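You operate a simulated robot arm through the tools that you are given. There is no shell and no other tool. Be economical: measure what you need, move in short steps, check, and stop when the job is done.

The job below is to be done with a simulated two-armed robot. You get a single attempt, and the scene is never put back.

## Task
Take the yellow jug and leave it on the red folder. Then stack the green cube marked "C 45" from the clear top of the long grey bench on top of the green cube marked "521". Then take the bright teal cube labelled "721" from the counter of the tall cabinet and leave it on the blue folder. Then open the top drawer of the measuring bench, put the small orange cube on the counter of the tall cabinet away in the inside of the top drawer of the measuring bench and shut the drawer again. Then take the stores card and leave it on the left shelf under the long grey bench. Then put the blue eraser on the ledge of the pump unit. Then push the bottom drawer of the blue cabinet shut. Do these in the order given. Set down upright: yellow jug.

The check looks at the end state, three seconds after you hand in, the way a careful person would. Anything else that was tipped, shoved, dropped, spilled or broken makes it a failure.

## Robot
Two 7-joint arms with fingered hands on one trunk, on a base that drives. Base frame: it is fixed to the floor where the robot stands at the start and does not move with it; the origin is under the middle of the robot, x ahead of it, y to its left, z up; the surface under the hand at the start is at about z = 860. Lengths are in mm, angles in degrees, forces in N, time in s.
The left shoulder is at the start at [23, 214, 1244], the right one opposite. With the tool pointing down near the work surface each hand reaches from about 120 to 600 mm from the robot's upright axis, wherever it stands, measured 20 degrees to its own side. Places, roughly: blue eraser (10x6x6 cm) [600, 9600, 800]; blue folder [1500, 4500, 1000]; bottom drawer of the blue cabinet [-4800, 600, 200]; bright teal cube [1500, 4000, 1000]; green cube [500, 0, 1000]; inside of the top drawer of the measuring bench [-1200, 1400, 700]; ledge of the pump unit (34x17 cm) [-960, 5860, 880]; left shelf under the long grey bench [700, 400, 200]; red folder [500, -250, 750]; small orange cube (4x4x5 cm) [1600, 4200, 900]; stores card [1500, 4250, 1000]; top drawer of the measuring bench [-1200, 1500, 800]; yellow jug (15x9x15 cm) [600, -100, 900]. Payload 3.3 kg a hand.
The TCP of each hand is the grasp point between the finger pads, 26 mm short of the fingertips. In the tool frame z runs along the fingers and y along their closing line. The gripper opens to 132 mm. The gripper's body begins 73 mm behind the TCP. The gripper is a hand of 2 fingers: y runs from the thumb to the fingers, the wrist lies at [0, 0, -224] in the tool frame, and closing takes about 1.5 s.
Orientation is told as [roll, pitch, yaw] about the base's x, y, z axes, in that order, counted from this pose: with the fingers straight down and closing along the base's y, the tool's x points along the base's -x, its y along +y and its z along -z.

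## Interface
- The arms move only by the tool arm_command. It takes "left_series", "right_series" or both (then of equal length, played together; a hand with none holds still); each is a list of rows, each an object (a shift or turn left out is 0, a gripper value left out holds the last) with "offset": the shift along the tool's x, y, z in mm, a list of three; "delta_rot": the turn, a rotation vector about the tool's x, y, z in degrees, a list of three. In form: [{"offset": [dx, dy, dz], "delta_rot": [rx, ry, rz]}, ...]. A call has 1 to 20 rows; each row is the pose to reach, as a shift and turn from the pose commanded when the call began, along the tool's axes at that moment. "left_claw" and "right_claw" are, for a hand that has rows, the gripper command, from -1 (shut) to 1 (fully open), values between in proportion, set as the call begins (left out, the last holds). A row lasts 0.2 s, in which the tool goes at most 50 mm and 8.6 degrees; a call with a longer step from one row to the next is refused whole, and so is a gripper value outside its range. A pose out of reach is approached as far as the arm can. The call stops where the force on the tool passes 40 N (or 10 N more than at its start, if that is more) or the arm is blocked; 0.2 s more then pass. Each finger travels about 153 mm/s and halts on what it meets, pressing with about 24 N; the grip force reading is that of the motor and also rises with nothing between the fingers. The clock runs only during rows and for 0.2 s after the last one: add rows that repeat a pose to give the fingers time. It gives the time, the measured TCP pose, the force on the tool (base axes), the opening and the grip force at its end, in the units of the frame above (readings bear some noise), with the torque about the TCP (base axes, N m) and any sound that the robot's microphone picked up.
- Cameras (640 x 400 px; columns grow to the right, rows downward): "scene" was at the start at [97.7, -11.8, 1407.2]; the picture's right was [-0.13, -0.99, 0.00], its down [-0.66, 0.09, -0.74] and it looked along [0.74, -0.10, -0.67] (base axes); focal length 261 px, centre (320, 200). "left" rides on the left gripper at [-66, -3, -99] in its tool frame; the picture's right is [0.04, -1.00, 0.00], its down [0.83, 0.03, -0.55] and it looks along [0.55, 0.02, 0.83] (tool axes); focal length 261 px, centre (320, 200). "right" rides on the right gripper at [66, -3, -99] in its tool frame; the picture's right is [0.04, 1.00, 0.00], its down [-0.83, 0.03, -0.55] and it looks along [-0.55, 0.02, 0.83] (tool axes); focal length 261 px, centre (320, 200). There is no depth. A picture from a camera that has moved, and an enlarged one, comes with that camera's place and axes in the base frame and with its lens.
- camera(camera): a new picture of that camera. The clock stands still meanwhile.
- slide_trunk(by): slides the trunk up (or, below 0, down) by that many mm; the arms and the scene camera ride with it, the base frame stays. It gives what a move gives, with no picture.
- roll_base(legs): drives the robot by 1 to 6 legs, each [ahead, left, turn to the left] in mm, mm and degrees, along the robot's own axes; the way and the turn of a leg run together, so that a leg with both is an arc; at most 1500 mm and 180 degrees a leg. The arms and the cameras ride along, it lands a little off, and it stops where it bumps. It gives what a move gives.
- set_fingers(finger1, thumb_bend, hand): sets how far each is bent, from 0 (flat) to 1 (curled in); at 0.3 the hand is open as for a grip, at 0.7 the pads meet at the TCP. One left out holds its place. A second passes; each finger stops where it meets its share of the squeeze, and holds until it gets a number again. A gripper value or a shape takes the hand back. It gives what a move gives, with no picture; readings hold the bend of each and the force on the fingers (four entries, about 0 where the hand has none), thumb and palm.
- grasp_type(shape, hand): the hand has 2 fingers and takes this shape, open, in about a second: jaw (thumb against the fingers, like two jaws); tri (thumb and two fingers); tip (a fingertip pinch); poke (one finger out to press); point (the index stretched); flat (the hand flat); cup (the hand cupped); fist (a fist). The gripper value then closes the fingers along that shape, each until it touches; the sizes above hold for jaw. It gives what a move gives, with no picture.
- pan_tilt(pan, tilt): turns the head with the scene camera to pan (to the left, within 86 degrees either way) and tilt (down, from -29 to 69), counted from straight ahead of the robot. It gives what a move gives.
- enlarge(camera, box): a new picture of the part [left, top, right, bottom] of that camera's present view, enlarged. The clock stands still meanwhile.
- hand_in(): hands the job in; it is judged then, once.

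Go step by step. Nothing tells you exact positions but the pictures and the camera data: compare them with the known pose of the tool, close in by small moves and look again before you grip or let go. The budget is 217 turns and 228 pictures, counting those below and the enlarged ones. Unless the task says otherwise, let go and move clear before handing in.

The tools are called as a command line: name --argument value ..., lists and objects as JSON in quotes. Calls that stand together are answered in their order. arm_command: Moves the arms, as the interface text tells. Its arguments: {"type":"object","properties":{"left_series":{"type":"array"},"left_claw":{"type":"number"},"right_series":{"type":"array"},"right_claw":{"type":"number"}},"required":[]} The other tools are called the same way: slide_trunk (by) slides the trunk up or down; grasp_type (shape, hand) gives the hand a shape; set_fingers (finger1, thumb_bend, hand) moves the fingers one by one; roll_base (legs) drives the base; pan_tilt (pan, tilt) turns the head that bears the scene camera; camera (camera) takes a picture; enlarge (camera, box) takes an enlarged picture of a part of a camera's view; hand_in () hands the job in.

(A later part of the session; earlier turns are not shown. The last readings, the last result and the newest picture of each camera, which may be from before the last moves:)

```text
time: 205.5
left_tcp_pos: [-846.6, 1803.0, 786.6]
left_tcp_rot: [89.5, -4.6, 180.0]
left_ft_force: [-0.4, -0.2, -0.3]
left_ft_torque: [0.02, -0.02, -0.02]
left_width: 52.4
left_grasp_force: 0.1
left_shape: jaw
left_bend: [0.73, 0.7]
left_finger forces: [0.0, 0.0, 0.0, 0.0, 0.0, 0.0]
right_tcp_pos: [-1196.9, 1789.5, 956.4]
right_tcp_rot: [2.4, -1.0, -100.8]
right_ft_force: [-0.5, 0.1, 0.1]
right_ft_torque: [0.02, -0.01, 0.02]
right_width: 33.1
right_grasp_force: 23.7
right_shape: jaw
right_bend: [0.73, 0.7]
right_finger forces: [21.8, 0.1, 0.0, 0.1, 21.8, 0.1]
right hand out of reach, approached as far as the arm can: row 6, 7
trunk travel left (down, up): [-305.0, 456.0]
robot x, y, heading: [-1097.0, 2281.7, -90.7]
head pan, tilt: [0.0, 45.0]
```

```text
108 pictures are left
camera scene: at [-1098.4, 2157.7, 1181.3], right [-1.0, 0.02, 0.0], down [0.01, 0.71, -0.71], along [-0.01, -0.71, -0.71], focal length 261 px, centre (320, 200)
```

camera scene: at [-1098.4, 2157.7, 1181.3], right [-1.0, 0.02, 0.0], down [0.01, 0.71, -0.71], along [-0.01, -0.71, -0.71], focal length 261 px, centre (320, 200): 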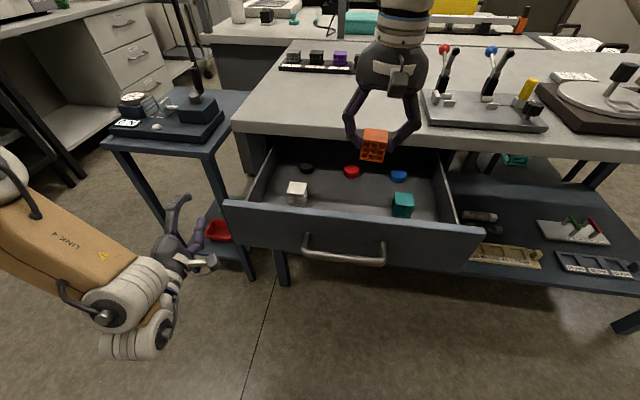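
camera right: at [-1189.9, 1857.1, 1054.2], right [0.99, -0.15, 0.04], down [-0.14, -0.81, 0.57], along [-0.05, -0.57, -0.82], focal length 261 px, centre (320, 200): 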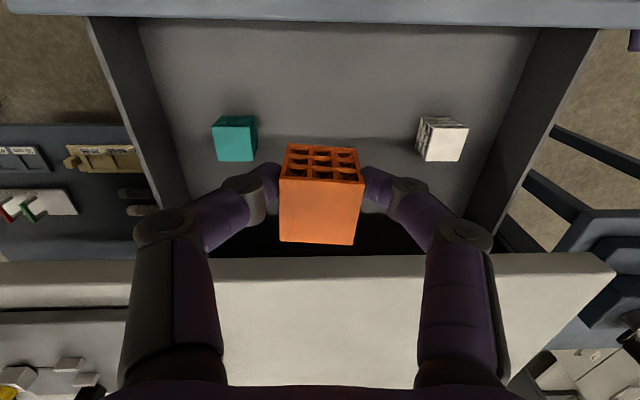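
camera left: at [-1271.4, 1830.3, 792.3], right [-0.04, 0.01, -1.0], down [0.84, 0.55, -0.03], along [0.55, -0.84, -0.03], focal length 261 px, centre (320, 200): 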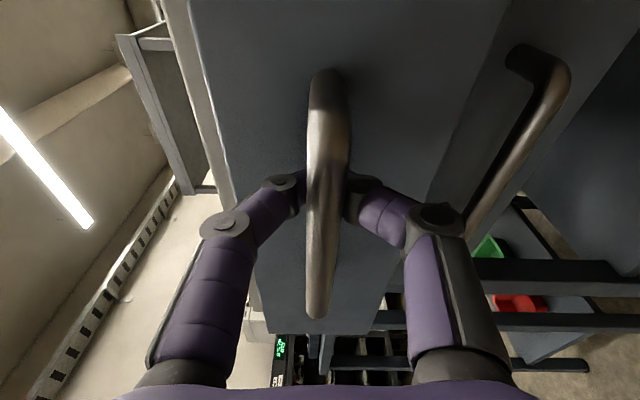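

The drawer floor in front of the two cubes is free, right below the hand (-1197,1790). I straighten the hand and lower it to z≈800.

arm_command --right_series '[{"offset": [0, 0, 30], "delta_rot": [2.4, 1, 0]}, {"offset": [0, 0, 65], "delta_rot": [2.4, 1, 0]}, {"offset": [0, 0, 100], "delta_rot": [2.4, 1, 0]}, {"offset": [0, 0, 130], "delta_rot": [2.4, 1, 0]}, {"offset": [0, 0, 154], "delta_rot": [2.4, 1, 0]}, {"offset": [0, 0, 154], "delta_rot": [2.4, 1, 0]}]'

camera --camera "right"

enlarge --camera "scene" --box '[220, 90, 480, 280]'

```text
time: 206.9
left_tcp_pos: [-845.9, 1803.2, 786.0]
left_tcp_rot: [89.5, -4.6, 180.0]
left_ft_force: [0.9, -0.5, 0.8]
left_ft_torque: [0.0, -0.03, -0.02]
left_width: 52.6
left_grasp_force: 0.0
left_shape: jaw
left_bend: [0.73, 0.7]
left_finger forces: [0.0, 0.0, 0.0, 0.1, 0.0, 0.1]
right_tcp_pos: [-1176.5, 1796.4, 784.6]
right_tcp_rot: [-2.3, 0.9, -98.7]
right_ft_force: [-1.4, 0.7, 7.2]
right_ft_torque: [-0.04, -0.09, -0.01]
right_width: 34.1
right_grasp_force: 24.0
right_shape: jaw
right_bend: [0.74, 0.7]
right_finger forces: [24.6, 0.1, 0.0, 0.0, 26.0, 0.0]
right hand out of reach, approached as far as the arm can: row 1
trunk travel left (down, up): [-305.0, 456.0]
robot x, y, heading: [-1095.1, 2282.9, -91.2]
head pan, tilt: [0.0, 45.0]
```

```text
107 pictures are left
camera right: at [-1165.7, 1860.3, 884.8], right [0.99, -0.11, -0.04], down [-0.07, -0.84, 0.54], along [-0.09, -0.53, -0.84], focal length 261 px, centre (320, 200)
```

right: 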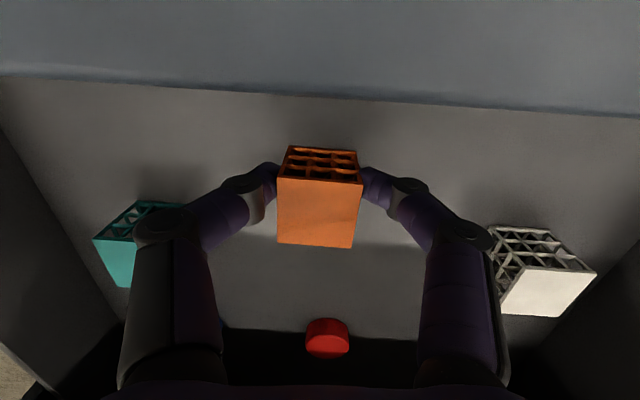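

```text
2.11 times, centred on (350, 185) of scene
camera zoom: at [-1098.2, 2158.2, 1181.5], right [-1.0, 0.02, 0.0], down [0.01, 0.71, -0.71], along [-0.01, -0.71, -0.71], focal length 550 px, centre (257, 232)
```

zoom: 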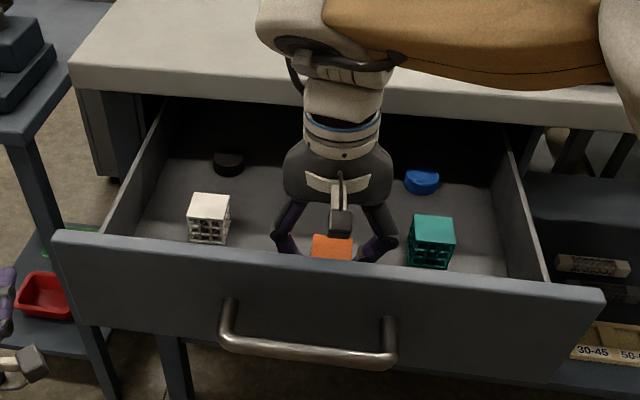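

The cube touches the drawer floor (7 N). I release it gently and rise out.

arm_command --right_series '[{"offset": [0, 0, -1], "delta_rot": [-2.3, -0.9, 0]}, {"offset": [0, 0, -1], "delta_rot": [-2.3, -0.9, 0]}]'

arm_command --right_series '[{"offset": [0, 0, 0]}, {"offset": [0, 0, 0]}, {"offset": [0, 0, 0]}, {"offset": [0, 0, 0]}, {"offset": [0, 0, 0]}]' --right_claw 0.15

arm_command --right_series '[{"offset": [0, 0, -20]}, {"offset": [0, 0, -55]}, {"offset": [0, 0, -90]}, {"offset": [10, 0, -130]}, {"offset": [40, 0, -165]}, {"offset": [80, 0, -165]}]'

camera --camera "right"

camera --camera "scene"

```text
time: 207.5
left_tcp_pos: [-846.5, 1802.9, 785.5]
left_tcp_rot: [89.3, -4.7, 180.0]
left_ft_force: [-0.2, -0.3, 0.2]
left_ft_torque: [-0.02, -0.02, -0.01]
left_width: 52.5
left_grasp_force: 0.0
left_shape: jaw
left_bend: [0.73, 0.7]
left_finger forces: [0.0, 0.0, 0.0, 0.1, 0.0, 0.1]
right_tcp_pos: [-1179.6, 1797.8, 785.4]
right_tcp_rot: [0.1, 0.0, -98.7]
right_ft_force: [0.0, -0.1, 0.9]
right_ft_torque: [0.04, 0.07, 0.04]
right_width: 33.9
right_grasp_force: 24.1
right_shape: jaw
right_bend: [0.74, 0.7]
right_finger forces: [24.3, 0.1, 0.0, 0.0, 24.3, 0.0]
trunk travel left (down, up): [-305.0, 456.0]
robot x, y, heading: [-1098.3, 2286.3, -91.1]
head pan, tilt: [0.0, 45.0]
```

```text
time: 208.7
left_tcp_pos: [-846.9, 1803.1, 787.0]
left_tcp_rot: [89.4, -4.6, 180.0]
left_ft_force: [0.4, -0.3, 0.0]
left_ft_torque: [-0.03, -0.03, 0.0]
left_width: 52.4
left_grasp_force: 0.0
left_shape: jaw
left_bend: [0.73, 0.7]
left_finger forces: [0.0, 0.0, 0.0, 0.0, 0.0, 0.0]
right_tcp_pos: [-1178.5, 1797.8, 785.0]
right_tcp_rot: [0.1, 0.1, -98.7]
right_ft_force: [0.6, 0.0, -0.2]
right_ft_torque: [0.03, 0.02, -0.01]
right_width: 75.1
right_grasp_force: 0.0
right_shape: jaw
right_bend: [0.72, 0.7]
right_finger forces: [0.1, 0.0, 0.0, 0.1, 0.0, 0.1]
trunk travel left (down, up): [-305.0, 456.0]
robot x, y, heading: [-1095.1, 2285.4, -91.0]
head pan, tilt: [0.0, 45.0]
```

```text
time: 209.9
left_tcp_pos: [-846.4, 1803.8, 786.4]
left_tcp_rot: [89.5, -4.6, -179.9]
left_ft_force: [-0.4, 0.6, 1.1]
left_ft_torque: [0.01, 0.01, -0.03]
left_width: 52.5
left_grasp_force: 0.1
left_shape: jaw
left_bend: [0.73, 0.7]
left_finger forces: [0.0, 0.1, 0.0, 0.0, 0.0, 0.0]
right_tcp_pos: [-1181.0, 1854.3, 872.3]
right_tcp_rot: [-1.2, 11.0, -100.3]
right_ft_force: [0.4, 0.2, 0.2]
right_ft_torque: [0.0, -0.01, 0.0]
right_width: 75.6
right_grasp_force: 0.1
right_shape: jaw
right_bend: [0.72, 0.7]
right_finger forces: [0.0, 0.0, 0.0, 0.1, 0.0, 0.1]
trunk travel left (down, up): [-305.0, 456.0]
robot x, y, heading: [-1090.6, 2280.2, -91.4]
head pan, tilt: [0.0, 45.0]
stopped in row 6 (right hand): the arm was blocked; the commanded pose is now the measured one
```

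```text
105 pictures are left
camera right: at [-1173.1, 1898.6, 982.2], right [0.99, -0.13, -0.02], down [-0.12, -0.92, 0.38], along [-0.07, -0.38, -0.92], focal length 261 px, centre (320, 200)
```

right: 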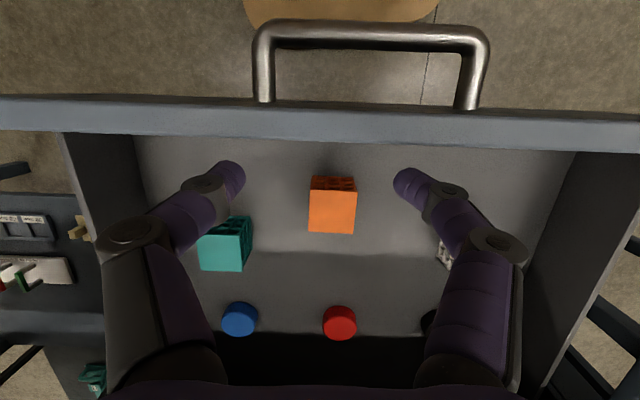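

```text
104 pictures are left
camera scene: at [-1098.4, 2158.2, 1181.4], right [-1.0, 0.02, 0.0], down [0.01, 0.71, -0.71], along [-0.01, -0.71, -0.71], focal length 261 px, centre (320, 200)
```

scene: 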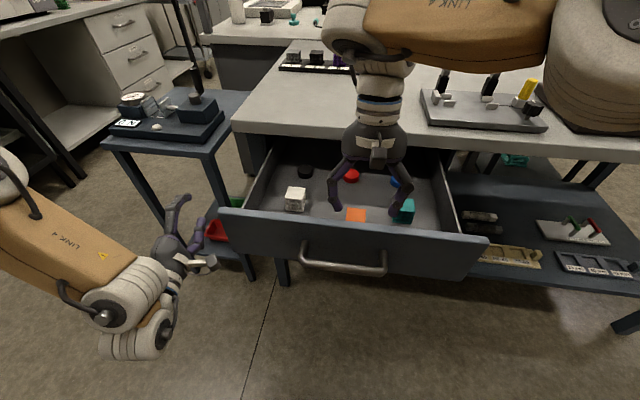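

The orange cube is in the drawer. The right arm hit a joint limit, so I raise the trunk to lift it out.

slide_trunk --by 150

camera --camera "scene"

```text
time: 211.7
left_tcp_pos: [-846.0, 1804.5, 936.1]
left_tcp_rot: [89.4, -4.5, -179.9]
left_ft_force: [0.3, 0.8, 0.2]
left_ft_torque: [-0.01, 0.03, 0.01]
left_width: 52.8
left_grasp_force: 0.0
left_shape: jaw
left_bend: [0.73, 0.7]
left_finger forces: [0.0, 0.0, 0.1, 0.2, 0.0, 0.0]
right_tcp_pos: [-1186.4, 1849.8, 1023.7]
right_tcp_rot: [-0.8, 11.1, -101.2]
right_ft_force: [0.3, -0.2, 0.1]
right_ft_torque: [-0.03, 0.03, 0.01]
right_width: 75.7
right_grasp_force: 0.1
right_shape: jaw
right_bend: [0.72, 0.7]
right_finger forces: [0.0, 0.0, 0.0, 0.0, 0.0, 0.0]
trunk travel left (down, up): [-455.0, 306.0]
robot x, y, heading: [-1094.7, 2283.6, -91.1]
head pan, tilt: [0.0, 45.0]
```

```text
103 pictures are left
camera scene: at [-1097.7, 2180.1, 1332.5], right [-1.0, 0.02, 0.0], down [0.01, 0.71, -0.71], along [-0.01, -0.71, -0.71], focal length 261 px, centre (320, 200)
```

scene: 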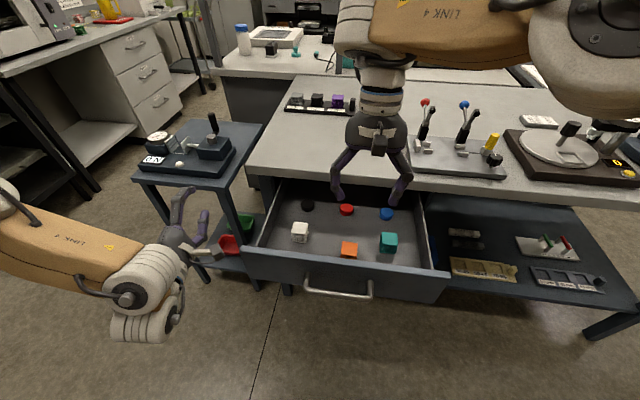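

Everything inside is fine. Now to shut the drawer: back up, shift right, lower the trunk so the closed left fingers face the panel just above the bar.

roll_base --legs '[[-260, 0, 0], [0, -295, 0]]'

slide_trunk --by -124

arm_command --left_series '[{"offset": [-12, 0, 0]}, {"offset": [-25, 0, 0]}, {"offset": [-38, 0, 0]}, {"offset": [-49, 0, 0]}, {"offset": [-49, 0, 0]}, {"offset": [-49, 0, 0]}]' --right_series '[{"offset": [0, -30, 0]}, {"offset": [15, -60, 0]}, {"offset": [30, -90, 0]}, {"offset": [45, -120, 0]}, {"offset": [60, -120, 0]}, {"offset": [80, -120, 0]}]' --left_claw -1

camera --camera "left"

camera --camera "scene"

```text
time: 215.1
left_tcp_pos: [-1133.5, 2068.8, 936.7]
left_tcp_rot: [89.3, -4.5, -179.7]
left_ft_force: [0.1, 0.4, 0.0]
left_ft_torque: [-0.01, 0.02, 0.01]
left_width: 52.4
left_grasp_force: 0.1
left_shape: jaw
left_bend: [0.73, 0.7]
left_finger forces: [0.1, 0.0, 0.1, 0.0, 0.1, 0.0]
right_tcp_pos: [-1473.4, 2114.3, 1024.3]
right_tcp_rot: [-0.6, 11.1, -100.8]
right_ft_force: [-0.5, 0.0, 1.0]
right_ft_torque: [0.01, -0.03, -0.02]
right_width: 75.5
right_grasp_force: 0.0
right_shape: jaw
right_bend: [0.72, 0.7]
right_finger forces: [0.0, 0.1, 0.1, 0.0, 0.0, 0.0]
trunk travel left (down, up): [-455.0, 306.0]
robot x, y, heading: [-1386.3, 2544.6, -90.9]
head pan, tilt: [0.0, 45.0]
```

```text
time: 216.7
left_tcp_pos: [-1133.6, 2069.1, 812.0]
left_tcp_rot: [89.3, -4.7, -179.8]
left_ft_force: [-0.7, 0.0, 0.1]
left_ft_torque: [-0.01, -0.01, 0.03]
left_width: 52.5
left_grasp_force: 0.1
left_shape: jaw
left_bend: [0.73, 0.7]
left_finger forces: [0.0, 0.0, 0.0, 0.0, 0.0, 0.0]
right_tcp_pos: [-1472.3, 2114.3, 901.0]
right_tcp_rot: [-0.8, 10.9, -100.8]
right_ft_force: [0.3, 0.5, 0.0]
right_ft_torque: [-0.01, -0.01, 0.01]
right_width: 75.8
right_grasp_force: 0.0
right_shape: jaw
right_bend: [0.72, 0.7]
right_finger forces: [0.0, 0.0, 0.0, 0.1, 0.1, 0.0]
trunk travel left (down, up): [-331.0, 430.0]
robot x, y, heading: [-1382.4, 2548.7, -90.7]
head pan, tilt: [0.0, 45.0]
```

```text
time: 218.1
left_tcp_pos: [-1176.6, 2056.8, 811.6]
left_tcp_rot: [89.4, -4.5, -179.8]
left_ft_force: [0.1, 0.0, -1.2]
left_ft_torque: [0.02, 0.01, 0.0]
left_width: 0.0
left_grasp_force: 24.6
left_shape: jaw
left_bend: [0.62, 0.7]
left_finger forces: [0.0, 0.0, 0.0, 0.0, 0.0, 0.0]
left hand out of reach, approached as far as the arm can: row 2, 3, 4, 5, 6
right_tcp_pos: [-1574.6, 2214.8, 917.7]
right_tcp_rot: [-0.7, 11.0, -100.8]
right_ft_force: [0.4, 0.0, -0.6]
right_ft_torque: [0.01, 0.0, 0.02]
right_width: 75.7
right_grasp_force: 0.1
right_shape: jaw
right_bend: [0.72, 0.7]
right_finger forces: [0.1, 0.0, 0.0, 0.0, 0.0, 0.0]
trunk travel left (down, up): [-331.0, 430.0]
robot x, y, heading: [-1387.6, 2550.8, -91.2]
head pan, tilt: [0.0, 45.0]
```

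```text
102 pictures are left
camera left: at [-1242.7, 2157.2, 816.5], right [-0.04, 0.01, -1.0], down [0.83, 0.55, -0.03], along [0.55, -0.83, -0.03], focal length 261 px, centre (320, 200)
```

left: 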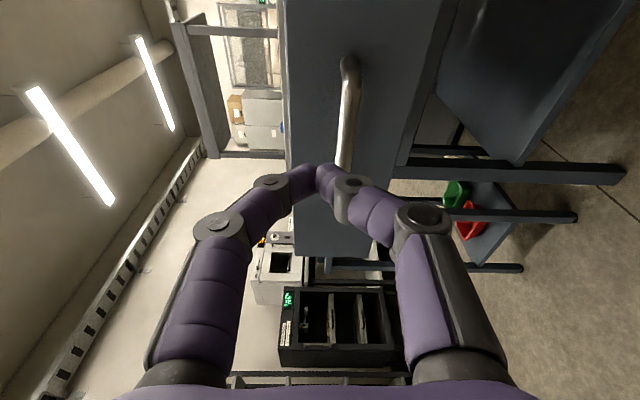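

```text
101 pictures are left
camera scene: at [-1386.3, 2427.7, 1207.7], right [-1.0, 0.02, 0.0], down [0.01, 0.71, -0.71], along [-0.01, -0.71, -0.71], focal length 261 px, centre (320, 200)
```

scene: 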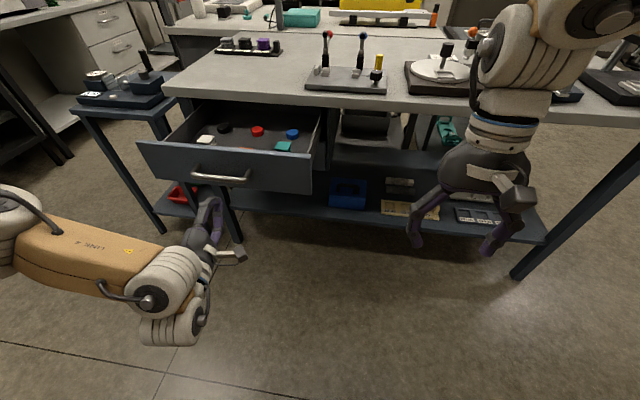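

The closed fingers are level with the panel between bar and top edge. Driving forward to contact and pushing.

roll_base --legs '[[160, 0, 0]]'

camera --camera "left"

roll_base --legs '[[120, 0, 0]]'

camera --camera "scene"

```text
time: 219.5
left_tcp_pos: [-1176.1, 1899.2, 812.3]
left_tcp_rot: [89.3, -4.6, -179.7]
left_ft_force: [0.2, -0.8, 0.7]
left_ft_torque: [-0.03, 0.02, 0.03]
left_width: 0.0
left_grasp_force: 23.9
left_shape: jaw
left_bend: [0.62, 0.7]
left_finger forces: [0.0, 0.1, 0.1, 0.0, 0.0, 0.1]
right_tcp_pos: [-1575.3, 2054.7, 918.1]
right_tcp_rot: [-0.7, 11.0, -100.5]
right_ft_force: [0.3, 0.9, 0.0]
right_ft_torque: [0.0, -0.03, -0.02]
right_width: 75.8
right_grasp_force: 0.0
right_shape: jaw
right_bend: [0.72, 0.7]
right_finger forces: [0.1, 0.0, 0.1, 0.0, 0.0, 0.1]
trunk travel left (down, up): [-331.0, 430.0]
robot x, y, heading: [-1383.4, 2388.4, -90.7]
head pan, tilt: [0.0, 45.0]
```

```text
100 pictures are left
camera left: at [-1243.3, 1998.9, 816.1], right [-0.04, 0.01, -1.0], down [0.83, 0.56, -0.03], along [0.56, -0.83, -0.03], focal length 261 px, centre (320, 200)
```

left: 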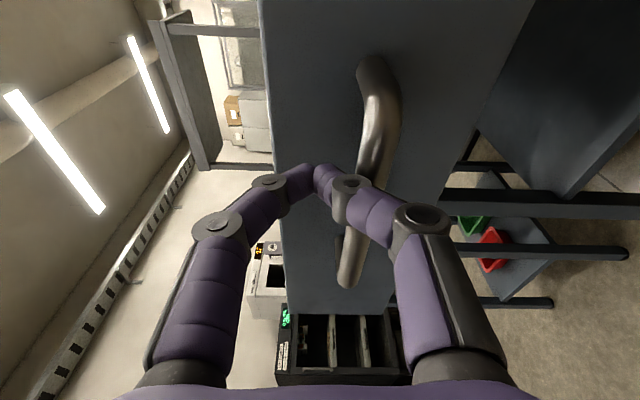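

```text
time: 220.7
left_tcp_pos: [-1180.7, 1775.1, 812.2]
left_tcp_rot: [89.4, -4.6, -179.8]
left_ft_force: [-0.4, -0.1, -0.3]
left_ft_torque: [0.0, 0.03, -0.01]
left_width: 0.0
left_grasp_force: 24.1
left_shape: jaw
left_bend: [0.62, 0.7]
left_finger forces: [0.0, 0.1, 0.0, 0.0, 0.0, 0.1]
right_tcp_pos: [-1577.7, 1932.0, 916.4]
right_tcp_rot: [-0.7, 11.0, -100.8]
right_ft_force: [-0.6, -0.2, 0.8]
right_ft_torque: [0.0, -0.01, -0.03]
right_width: 75.6
right_grasp_force: 0.0
right_shape: jaw
right_bend: [0.72, 0.7]
right_finger forces: [0.0, 0.0, 0.1, 0.0, 0.0, 0.1]
trunk travel left (down, up): [-331.0, 430.0]
robot x, y, heading: [-1388.5, 2266.1, -91.0]
head pan, tilt: [0.0, 45.0]
```

```text
99 pictures are left
camera scene: at [-1390.0, 2145.6, 1207.5], right [-1.0, 0.01, 0.0], down [0.01, 0.71, -0.71], along [-0.01, -0.71, -0.71], focal length 261 px, centre (320, 200)
```

scene: 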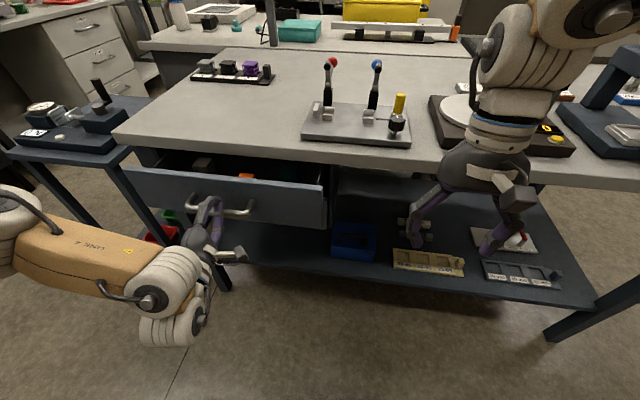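

Drawer is about half shut. Continue pushing 100 mm, then the remainder.

roll_base --legs '[[95, 0, 0]]'

roll_base --legs '[[50, 0, 0]]'

camera --camera "scene"

camera --camera "left"

```text
time: 221.9
left_tcp_pos: [-1180.1, 1679.8, 811.2]
left_tcp_rot: [89.3, -4.6, -179.7]
left_ft_force: [-0.2, 0.0, -0.4]
left_ft_torque: [-0.01, 0.01, -0.02]
left_width: 0.4
left_grasp_force: 24.4
left_shape: jaw
left_bend: [0.62, 0.7]
left_finger forces: [0.0, 0.0, 0.1, 0.1, 0.0, 0.0]
right_tcp_pos: [-1579.4, 1834.5, 916.8]
right_tcp_rot: [-0.7, 11.2, -100.8]
right_ft_force: [-0.6, -0.2, 1.3]
right_ft_torque: [0.02, 0.01, 0.01]
right_width: 75.7
right_grasp_force: 0.1
right_shape: jaw
right_bend: [0.72, 0.7]
right_finger forces: [0.0, 0.0, 0.0, 0.0, 0.1, 0.0]
trunk travel left (down, up): [-331.0, 430.0]
robot x, y, heading: [-1388.7, 2165.9, -90.7]
head pan, tilt: [0.0, 45.0]
```

```text
time: 222.7
left_tcp_pos: [-1181.5, 1661.1, 814.6]
left_tcp_rot: [89.9, -4.9, -180.0]
left_ft_force: [2.0, 12.4, 11.4]
left_ft_torque: [0.36, -0.01, -0.06]
left_width: 0.0
left_grasp_force: 23.8
left_shape: jaw
left_bend: [0.61, 0.7]
left_finger forces: [0.0, 0.1, 0.1, 0.0, 17.4, 0.1]
right_tcp_pos: [-1578.5, 1815.3, 918.6]
right_tcp_rot: [-0.7, 10.9, -100.6]
right_ft_force: [0.4, -0.4, -0.9]
right_ft_torque: [-0.02, 0.0, 0.01]
right_width: 75.7
right_grasp_force: 0.0
right_shape: jaw
right_bend: [0.72, 0.7]
right_finger forces: [0.1, 0.0, 0.0, 0.0, 0.0, 0.1]
trunk travel left (down, up): [-331.0, 430.0]
robot x, y, heading: [-1390.3, 2148.1, -90.8]
head pan, tilt: [0.0, 45.0]
stopped in leg 1: the force on the tool passed its limit at 62 N (the readings are from after the stop); the commanded pose is now the measured one
```

```text
98 pictures are left
camera scene: at [-1391.2, 2030.6, 1207.9], right [-1.0, 0.01, 0.0], down [0.01, 0.71, -0.71], along [-0.01, -0.71, -0.71], focal length 261 px, centre (320, 200)
```

scene: 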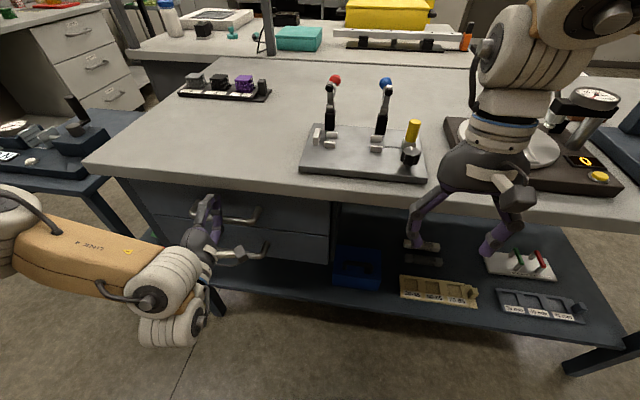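

```text
97 pictures are left
camera left: at [-1247.2, 1761.6, 819.3], right [-0.04, 0.0, -1.0], down [0.83, 0.55, -0.04], along [0.55, -0.83, -0.03], focal length 261 px, centre (320, 200)
```

left: 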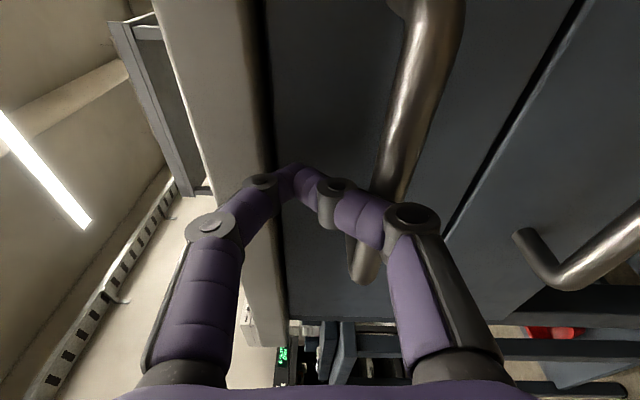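

It stopped at 62 N - probably fully shut. I back off 120 mm and check.

roll_base --legs '[[-130, 0, 0]]'

enlarge --camera "scene" --box '[90, 140, 350, 300]'

camera --camera "left"

```text
time: 224.0
left_tcp_pos: [-1178.8, 1788.2, 813.6]
left_tcp_rot: [89.7, -4.8, -179.8]
left_ft_force: [-0.7, 0.0, 0.6]
left_ft_torque: [-0.01, 0.02, -0.03]
left_width: 0.0
left_grasp_force: 24.4
left_shape: jaw
left_bend: [0.61, 0.69]
left_finger forces: [0.0, 0.0, 0.0, 0.0, 0.0, 0.0]
right_tcp_pos: [-1575.9, 1939.7, 917.9]
right_tcp_rot: [-0.7, 11.0, -100.3]
right_ft_force: [0.1, 1.4, 0.3]
right_ft_torque: [0.0, 0.01, 0.02]
right_width: 75.7
right_grasp_force: 0.0
right_shape: jaw
right_bend: [0.72, 0.7]
right_finger forces: [0.0, 0.0, 0.1, 0.1, 0.0, 0.0]
trunk travel left (down, up): [-331.0, 430.0]
robot x, y, heading: [-1389.3, 2275.4, -90.5]
head pan, tilt: [0.0, 45.0]
```

```text
2.46 times, centred on (220, 220) of scene
camera zoom: at [-1389.5, 2156.1, 1207.7], right [-1.0, 0.01, 0.0], down [0.01, 0.71, -0.71], along [-0.01, -0.71, -0.71], focal length 643 px, centre (566, 151)
```

zoom: 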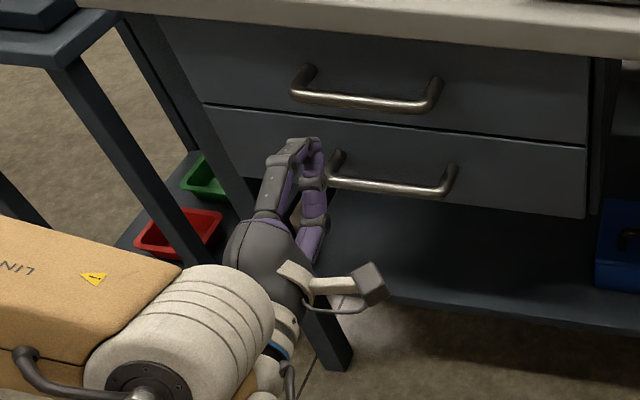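

```text
95 pictures are left
camera left: at [-1244.6, 1887.8, 818.2], right [-0.04, 0.0, -1.0], down [0.83, 0.56, -0.03], along [0.56, -0.83, -0.03], focal length 261 px, centre (320, 200)
```

left: 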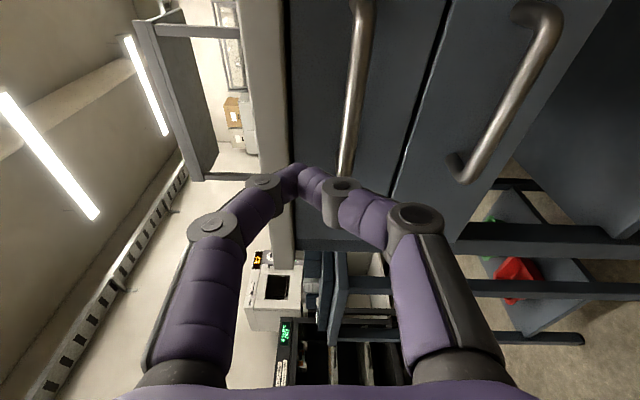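

It looks flush, but to be sure I push once more below the bar (z≈759), away from the bench lip.

slide_trunk --by -55

roll_base --legs '[[110, 0, 0]]'

roll_base --legs '[[40, 0, 0]]'

camera --camera "left"

```text
time: 224.9
left_tcp_pos: [-1177.3, 1788.1, 744.5]
left_tcp_rot: [87.9, -4.9, -179.8]
left_ft_force: [0.6, 0.1, -1.1]
left_ft_torque: [-0.02, 0.01, 0.01]
left_width: 0.0
left_grasp_force: 23.4
left_shape: jaw
left_bend: [0.61, 0.69]
left_finger forces: [0.0, 0.0, 0.0, 0.1, 0.0, 0.0]
right_tcp_pos: [-1575.7, 1940.7, 863.5]
right_tcp_rot: [-0.7, 11.0, -100.5]
right_ft_force: [1.0, -0.2, 0.5]
right_ft_torque: [0.0, -0.01, -0.01]
right_width: 75.6
right_grasp_force: 0.1
right_shape: jaw
right_bend: [0.72, 0.7]
right_finger forces: [0.0, 0.1, 0.1, 0.0, 0.0, 0.0]
trunk travel left (down, up): [-276.0, 485.0]
robot x, y, heading: [-1389.6, 2273.8, -90.2]
head pan, tilt: [0.0, 45.0]
```

```text
time: 226.1
left_tcp_pos: [-1180.4, 1672.5, 744.8]
left_tcp_rot: [87.8, -5.0, 179.9]
left_ft_force: [0.3, -0.7, 0.1]
left_ft_torque: [0.0, 0.02, 0.03]
left_width: 0.0
left_grasp_force: 24.1
left_shape: jaw
left_bend: [0.61, 0.69]
left_finger forces: [0.2, 0.1, 0.0, 0.1, 0.0, 0.1]
right_tcp_pos: [-1579.2, 1826.7, 862.0]
right_tcp_rot: [-0.7, 11.0, -100.6]
right_ft_force: [0.0, -0.2, 0.2]
right_ft_torque: [0.06, 0.03, 0.02]
right_width: 75.7
right_grasp_force: 0.1
right_shape: jaw
right_bend: [0.72, 0.7]
right_finger forces: [0.0, 0.0, 0.0, 0.1, 0.0, 0.0]
trunk travel left (down, up): [-276.0, 485.0]
robot x, y, heading: [-1388.9, 2163.4, -90.8]
head pan, tilt: [0.0, 45.0]
```

```text
time: 227.0
left_tcp_pos: [-1181.3, 1651.5, 736.5]
left_tcp_rot: [86.7, -4.9, 179.7]
left_ft_force: [0.0, 5.3, -1.7]
left_ft_torque: [-0.19, 0.04, 0.0]
left_width: 0.2
left_grasp_force: 24.2
left_shape: jaw
left_bend: [0.58, 0.72]
left_finger forces: [4.0, 0.1, 0.1, 0.0, 0.0, 0.0]
right_tcp_pos: [-1578.6, 1799.8, 862.9]
right_tcp_rot: [-0.8, 10.9, -100.6]
right_ft_force: [0.8, 0.2, -0.2]
right_ft_torque: [-0.03, 0.02, -0.02]
right_width: 75.9
right_grasp_force: 0.0
right_shape: jaw
right_bend: [0.72, 0.7]
right_finger forces: [0.0, 0.1, 0.1, 0.0, 0.0, 0.0]
trunk travel left (down, up): [-276.0, 485.0]
robot x, y, heading: [-1391.1, 2134.3, -90.8]
head pan, tilt: [0.0, 45.0]
stopped in leg 1: the force on the tool passed its limit at 103 N (the readings are from after the stop); the commanded pose is now the measured one
```

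```text
94 pictures are left
camera left: at [-1245.6, 1751.3, 746.6], right [-0.04, 0.06, -1.0], down [0.84, 0.55, 0.0], along [0.54, -0.84, -0.07], focal length 261 px, centre (320, 200)
```

left: 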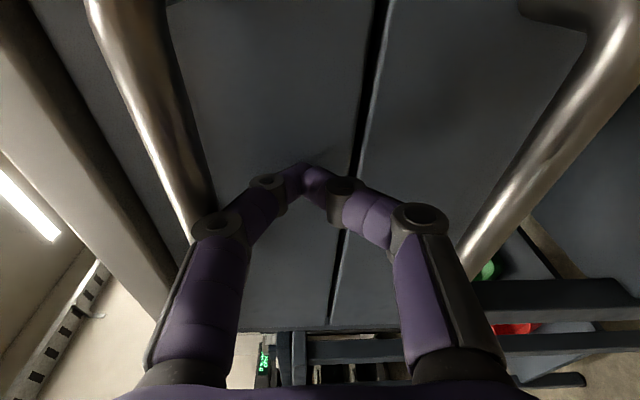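

The drawer is pushed fully home (103 N against its panel). I back off, raise the trunk and return the left hand to the downward pose.

roll_base --legs '[[-300, 0, 0]]'

slide_trunk --by 379

arm_command --left_series '[{"delta_rot": [0, 0, -8.2]}, {"delta_rot": [0, 0, -16.4]}, {"delta_rot": [0, 0, -24.6]}, {"delta_rot": [0, 0, -32.8]}, {"delta_rot": [0, 0, -41]}, {"delta_rot": [0, 0, -49.2]}, {"delta_rot": [0, 0, -57.4]}, {"delta_rot": [0, 0, -65.6]}, {"delta_rot": [0, 0, -73.8]}, {"delta_rot": [0, 0, -82]}, {"delta_rot": [0, 0, -90]}, {"delta_rot": [0, 0, -90]}]' --left_claw 0.5

arm_command --left_series '[{"offset": [3, 0, -30], "delta_rot": [0, 8.4, 0]}, {"offset": [10, 0, -62], "delta_rot": [0, 16.8, 0]}, {"offset": [22, 0, -95], "delta_rot": [0, 25.2, 0]}, {"offset": [38, 0, -124], "delta_rot": [0, 33.6, 0]}, {"offset": [58, 0, -150], "delta_rot": [0, 42, 0]}, {"offset": [82, 0, -173], "delta_rot": [0, 50.4, 0]}, {"offset": [108, 0, -192], "delta_rot": [0, 58.8, 0]}, {"offset": [138, 0, -207], "delta_rot": [0, 67.2, 0]}, {"offset": [168, 0, -217], "delta_rot": [0, 75.6, 0]}, {"offset": [200, 0, -223], "delta_rot": [0, 84, 0]}, {"offset": [224, 0, -224], "delta_rot": [0, 90, 0]}, {"offset": [224, 0, -224], "delta_rot": [0, 90, 0]}]'

camera --camera "scene"

```text
time: 229.1
left_tcp_pos: [-1177.1, 1948.8, 737.4]
left_tcp_rot: [86.7, -4.9, 179.8]
left_ft_force: [-0.1, 0.5, -0.2]
left_ft_torque: [0.0, -0.02, -0.03]
left_width: 0.0
left_grasp_force: 23.9
left_shape: jaw
left_bend: [0.58, 0.72]
left_finger forces: [0.1, 0.0, 0.0, 0.1, 0.0, 0.0]
right_tcp_pos: [-1575.0, 2096.6, 862.2]
right_tcp_rot: [-0.7, 11.0, -100.6]
right_ft_force: [0.0, 0.6, -0.1]
right_ft_torque: [-0.02, -0.01, -0.01]
right_width: 75.8
right_grasp_force: 0.1
right_shape: jaw
right_bend: [0.72, 0.7]
right_finger forces: [0.1, 0.0, 0.1, 0.0, 0.1, 0.0]
trunk travel left (down, up): [-276.0, 485.0]
robot x, y, heading: [-1387.2, 2431.9, -90.6]
head pan, tilt: [0.0, 45.0]
```

```text
time: 232.7
left_tcp_pos: [-1175.9, 1949.5, 1115.8]
left_tcp_rot: [86.8, -4.8, 179.9]
left_ft_force: [-1.0, -0.4, -0.7]
left_ft_torque: [-0.03, 0.03, 0.0]
left_width: 0.0
left_grasp_force: 24.0
left_shape: jaw
left_bend: [0.58, 0.72]
left_finger forces: [0.0, 0.0, 0.1, 0.1, 0.0, 0.0]
right_tcp_pos: [-1573.9, 2095.1, 1241.3]
right_tcp_rot: [-0.7, 11.2, -100.5]
right_ft_force: [0.0, 0.0, 0.1]
right_ft_torque: [-0.01, 0.02, 0.03]
right_width: 75.9
right_grasp_force: 0.1
right_shape: jaw
right_bend: [0.72, 0.7]
right_finger forces: [0.1, 0.0, 0.0, 0.1, 0.0, 0.0]
trunk travel left (down, up): [-655.0, 106.0]
robot x, y, heading: [-1388.6, 2434.2, -90.7]
head pan, tilt: [0.0, 45.0]
```

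```text
time: 235.3
left_tcp_pos: [-1176.2, 1947.9, 1116.7]
left_tcp_rot: [-56.2, -84.0, -33.9]
left_ft_force: [0.4, -1.0, 0.1]
left_ft_torque: [-0.03, -0.01, 0.01]
left_width: 98.5
left_grasp_force: 0.0
left_shape: jaw
left_bend: [0.64, 0.5]
left_finger forces: [0.0, 0.1, 0.1, 0.0, 0.1, 0.1]
right_tcp_pos: [-1573.4, 2096.0, 1242.0]
right_tcp_rot: [-0.7, 11.0, -100.5]
right_ft_force: [0.7, 0.7, 0.1]
right_ft_torque: [0.0, 0.01, -0.03]
right_width: 75.8
right_grasp_force: 0.1
right_shape: jaw
right_bend: [0.72, 0.7]
right_finger forces: [0.0, 0.0, 0.0, 0.0, 0.0, 0.0]
trunk travel left (down, up): [-655.0, 106.0]
robot x, y, heading: [-1385.1, 2434.5, -90.4]
head pan, tilt: [0.0, 45.0]
```

```text
time: 237.7
left_tcp_pos: [-1191.3, 2196.6, 975.9]
left_tcp_rot: [-10.8, -24.5, -75.0]
left_ft_force: [-0.4, -0.3, 0.3]
left_ft_torque: [0.02, -0.02, 0.0]
left_width: 98.8
left_grasp_force: 0.1
left_shape: jaw
left_bend: [0.64, 0.5]
left_finger forces: [0.0, 0.0, 0.1, 0.0, 0.0, 0.1]
left hand out of reach, approached as far as the arm can: row 4, 5, 6, 7, 8, 9, 10, 11, 12
right_tcp_pos: [-1575.9, 2096.1, 1241.7]
right_tcp_rot: [-0.7, 11.0, -100.6]
right_ft_force: [0.8, 0.5, 0.7]
right_ft_torque: [-0.02, -0.03, 0.0]
right_width: 75.6
right_grasp_force: 0.0
right_shape: jaw
right_bend: [0.72, 0.7]
right_finger forces: [0.2, 0.0, 0.0, 0.0, 0.0, 0.1]
trunk travel left (down, up): [-655.0, 106.0]
robot x, y, heading: [-1384.6, 2434.0, -90.8]
head pan, tilt: [0.0, 45.0]
stopped in row 12 (left hand): the arm was blocked; the commanded pose is now the measured one
```

```text
93 pictures are left
camera scene: at [-1387.5, 2337.6, 1532.9], right [-1.0, 0.01, 0.0], down [0.01, 0.71, -0.71], along [-0.01, -0.71, -0.71], focal length 261 px, centre (320, 200)
```

scene: 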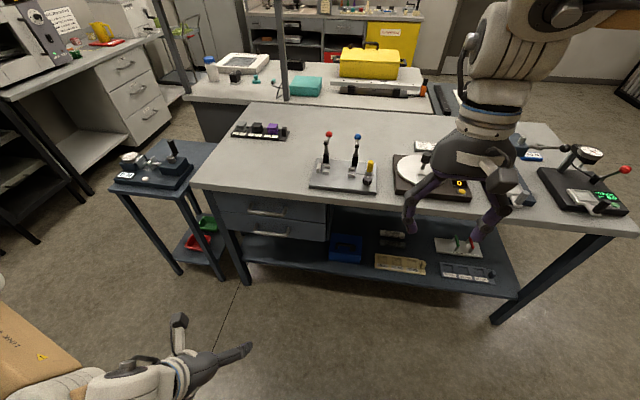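

The drawer is closed. I straighten the left hand and return along the known route to the tall cabinet for the stores card.

arm_command --left_series '[{"delta_rot": [-1.85, 6.5, 3.4]}, {"delta_rot": [-3.7, 13, 6.7]}, {"delta_rot": [-5.5, 19.5, 10.1]}, {"delta_rot": [-7.4, 26, 13.5]}, {"delta_rot": [-7.4, 26, 13.5]}]'

roll_base --legs '[[0, 1000, 0], [0, 550, 0], [-1000, 80, 0], [-900, 70, 0]]'

roll_base --legs '[[0, 0, 97]]'

pan_tilt --pan 0 --tilt 35

camera --camera "scene"

```text
time: 238.9
left_tcp_pos: [-1200.0, 2229.3, 958.5]
left_tcp_rot: [-4.8, -21.7, -78.9]
left_ft_force: [0.7, -1.0, 0.2]
left_ft_torque: [-0.04, -0.04, 0.03]
left_width: 99.1
left_grasp_force: 0.0
left_shape: jaw
left_bend: [0.64, 0.5]
left_finger forces: [0.0, 0.1, 0.1, 0.0, 0.0, 0.0]
left hand out of reach, approached as far as the arm can: row 1, 2, 3, 4, 5
right_tcp_pos: [-1574.1, 2095.4, 1242.0]
right_tcp_rot: [-0.6, 11.1, -100.5]
right_ft_force: [0.4, -0.5, -0.5]
right_ft_torque: [0.01, -0.01, 0.01]
right_width: 75.8
right_grasp_force: 0.2
right_shape: jaw
right_bend: [0.72, 0.7]
right_finger forces: [0.1, 0.0, 0.0, 0.0, 0.0, 0.0]
trunk travel left (down, up): [-655.0, 106.0]
robot x, y, heading: [-1384.1, 2428.4, -90.7]
head pan, tilt: [0.0, 45.0]
```

```text
time: 256.2
left_tcp_pos: [570.8, 4120.9, 958.7]
left_tcp_rot: [-4.9, -21.5, -82.6]
left_ft_force: [0.1, 0.0, -0.2]
left_ft_torque: [0.0, -0.01, -0.03]
left_width: 99.1
left_grasp_force: 0.0
left_shape: jaw
left_bend: [0.64, 0.5]
left_finger forces: [0.0, 0.0, 0.0, 0.0, 0.1, 0.1]
right_tcp_pos: [191.8, 4007.7, 1242.0]
right_tcp_rot: [-0.6, 11.0, -103.8]
right_ft_force: [-0.8, 1.0, 0.0]
right_ft_torque: [0.0, 0.0, 0.0]
right_width: 75.9
right_grasp_force: 0.0
right_shape: jaw
right_bend: [0.72, 0.7]
right_finger forces: [0.1, 0.0, 0.1, 0.0, 0.0, 0.0]
trunk travel left (down, up): [-655.0, 106.0]
robot x, y, heading: [395.0, 4331.5, -93.7]
head pan, tilt: [0.0, 45.0]
```

```text
time: 260.7
left_tcp_pos: [585.8, 4529.2, 957.5]
left_tcp_rot: [-4.8, -21.7, 14.4]
left_ft_force: [0.5, -0.2, -0.6]
left_ft_torque: [0.01, -0.01, 0.02]
left_width: 99.0
left_grasp_force: 0.0
left_shape: jaw
left_bend: [0.64, 0.5]
left_finger forces: [0.1, 0.0, 0.0, 0.0, 0.0, 0.0]
right_tcp_pos: [743.5, 4166.1, 1240.2]
right_tcp_rot: [-0.7, 11.1, -6.8]
right_ft_force: [0.2, -0.2, -1.0]
right_ft_torque: [0.0, -0.01, 0.02]
right_width: 75.5
right_grasp_force: 0.0
right_shape: jaw
right_bend: [0.72, 0.7]
right_finger forces: [0.1, 0.0, 0.0, 0.1, 0.0, 0.0]
trunk travel left (down, up): [-655.0, 106.0]
robot x, y, heading: [401.2, 4333.2, 3.1]
head pan, tilt: [0.0, 45.0]
```

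```text
time: 261.4
left_tcp_pos: [586.3, 4529.9, 957.8]
left_tcp_rot: [-4.7, -21.7, 14.4]
left_ft_force: [0.1, -0.9, 0.4]
left_ft_torque: [-0.02, -0.01, 0.0]
left_width: 98.8
left_grasp_force: 0.1
left_shape: jaw
left_bend: [0.64, 0.5]
left_finger forces: [0.1, 0.0, 0.1, 0.1, 0.0, 0.0]
right_tcp_pos: [743.6, 4165.2, 1240.0]
right_tcp_rot: [-0.6, 11.1, -6.8]
right_ft_force: [0.2, 0.2, 0.9]
right_ft_torque: [-0.02, -0.01, 0.02]
right_width: 75.8
right_grasp_force: 0.0
right_shape: jaw
right_bend: [0.72, 0.7]
right_finger forces: [0.1, 0.0, 0.2, 0.0, 0.1, 0.1]
trunk travel left (down, up): [-655.0, 106.0]
robot x, y, heading: [396.6, 4334.9, 2.8]
head pan, tilt: [0.0, 35.0]
```

```text
92 pictures are left
camera scene: at [496.0, 4335.7, 1547.7], right [0.05, -1.0, 0.0], down [-0.57, -0.03, -0.82], along [0.82, 0.04, -0.57], focal length 261 px, centre (320, 200)
```

scene: 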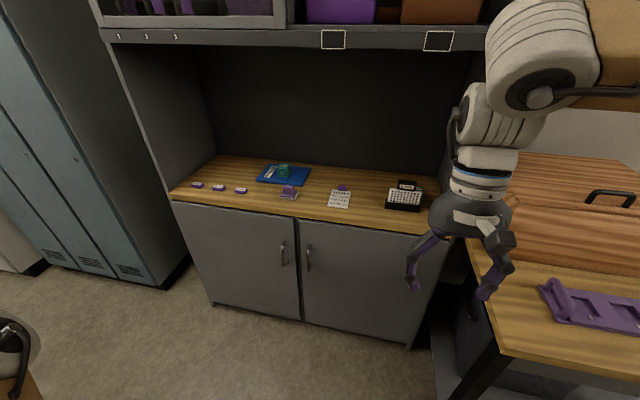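

I drive up to the counter again and straighten the right hand.

roll_base --legs '[[590, 75, 3]]'

arm_command --right_series '[{"offset": [-20, 0, 20], "delta_rot": [0, -6, 0]}, {"offset": [-40, 0, 40], "delta_rot": [0, -11, 0]}, {"offset": [-70, 0, 75], "delta_rot": [0, -11, 0]}, {"offset": [-100, 0, 110], "delta_rot": [0, -11, 0]}, {"offset": [-120, 0, 140], "delta_rot": [0, -11, 0]}]'

pan_tilt --pan -15 --tilt 45

camera --camera "scene"

camera --camera "right"

```text
time: 264.1
left_tcp_pos: [1049.6, 4628.7, 957.7]
left_tcp_rot: [-4.7, -22.0, 16.1]
left_ft_force: [0.3, -0.3, -0.1]
left_ft_torque: [0.03, 0.01, 0.02]
left_width: 99.0
left_grasp_force: 0.0
left_shape: jaw
left_bend: [0.64, 0.5]
left_finger forces: [0.0, 0.0, 0.1, 0.1, 0.1, 0.0]
right_tcp_pos: [1211.4, 4266.5, 1237.7]
right_tcp_rot: [-1.6, 11.1, -4.3]
right_ft_force: [-0.4, -0.7, -0.5]
right_ft_torque: [0.01, 0.03, 0.01]
right_width: 75.7
right_grasp_force: 0.0
right_shape: jaw
right_bend: [0.72, 0.7]
right_finger forces: [0.0, 0.0, 0.0, 0.0, 0.0, 0.1]
trunk travel left (down, up): [-655.0, 106.0]
robot x, y, heading: [870.6, 4425.9, 4.8]
head pan, tilt: [0.0, 35.0]
stopped in leg 1: the robot was blocked; the commanded pose is now the measured one
```

```text
time: 265.3
left_tcp_pos: [1052.0, 4629.4, 957.3]
left_tcp_rot: [-4.7, -21.7, 16.2]
left_ft_force: [0.0, 0.0, 0.4]
left_ft_torque: [-0.02, -0.01, 0.0]
left_width: 98.7
left_grasp_force: 0.0
left_shape: jaw
left_bend: [0.64, 0.5]
left_finger forces: [0.1, 0.0, 0.0, 0.0, 0.0, 0.0]
right_tcp_pos: [1305.7, 4256.0, 1077.4]
right_tcp_rot: [-1.5, 0.3, -4.2]
right_ft_force: [-0.8, -0.8, 0.7]
right_ft_torque: [-0.01, -0.03, -0.02]
right_width: 75.6
right_grasp_force: 0.1
right_shape: jaw
right_bend: [0.72, 0.7]
right_finger forces: [0.0, 0.0, 0.1, 0.0, 0.0, 0.1]
trunk travel left (down, up): [-655.0, 106.0]
robot x, y, heading: [870.4, 4423.1, 4.9]
head pan, tilt: [0.0, 35.0]
```

```text
time: 266.1
left_tcp_pos: [1054.5, 4629.8, 957.4]
left_tcp_rot: [-4.7, -21.8, 16.2]
left_ft_force: [-0.5, 0.0, 0.0]
left_ft_torque: [0.0, 0.01, 0.0]
left_width: 98.5
left_grasp_force: 0.0
left_shape: jaw
left_bend: [0.64, 0.5]
left_finger forces: [0.1, 0.0, 0.1, 0.1, 0.0, 0.1]
right_tcp_pos: [1308.9, 4256.8, 1076.6]
right_tcp_rot: [-1.5, 0.4, -4.1]
right_ft_force: [0.0, 0.1, 0.6]
right_ft_torque: [0.04, 0.02, -0.02]
right_width: 75.9
right_grasp_force: 0.0
right_shape: jaw
right_bend: [0.72, 0.7]
right_finger forces: [0.1, 0.1, 0.0, 0.0, 0.0, 0.0]
trunk travel left (down, up): [-655.0, 106.0]
robot x, y, heading: [870.5, 4423.1, 4.9]
head pan, tilt: [-15.0, 45.0]
```

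```text
91 pictures are left
camera scene: at [961.8, 4410.9, 1532.9], right [-0.17, -0.98, 0.0], down [-0.7, 0.12, -0.71], along [0.7, -0.12, -0.71], focal length 261 px, centre (320, 200)
```

scene: 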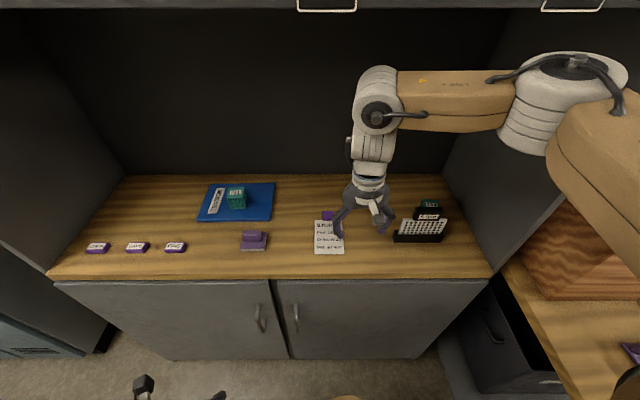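

```text
90 pictures are left
camera right: at [1243.8, 4261.3, 1177.1], right [0.03, 1.0, -0.03], down [0.84, -0.01, 0.55], along [0.54, -0.04, -0.84], focal length 261 px, centre (320, 200)
```

right: 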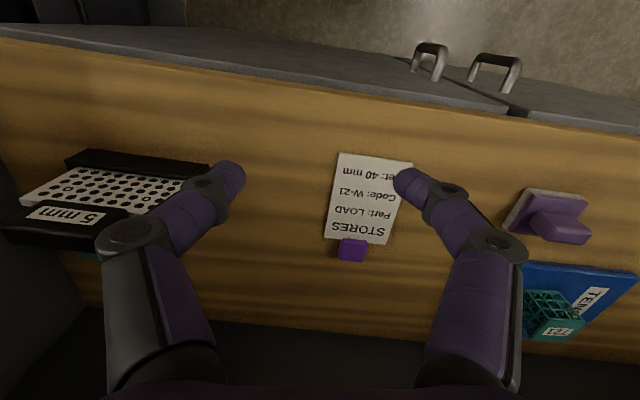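

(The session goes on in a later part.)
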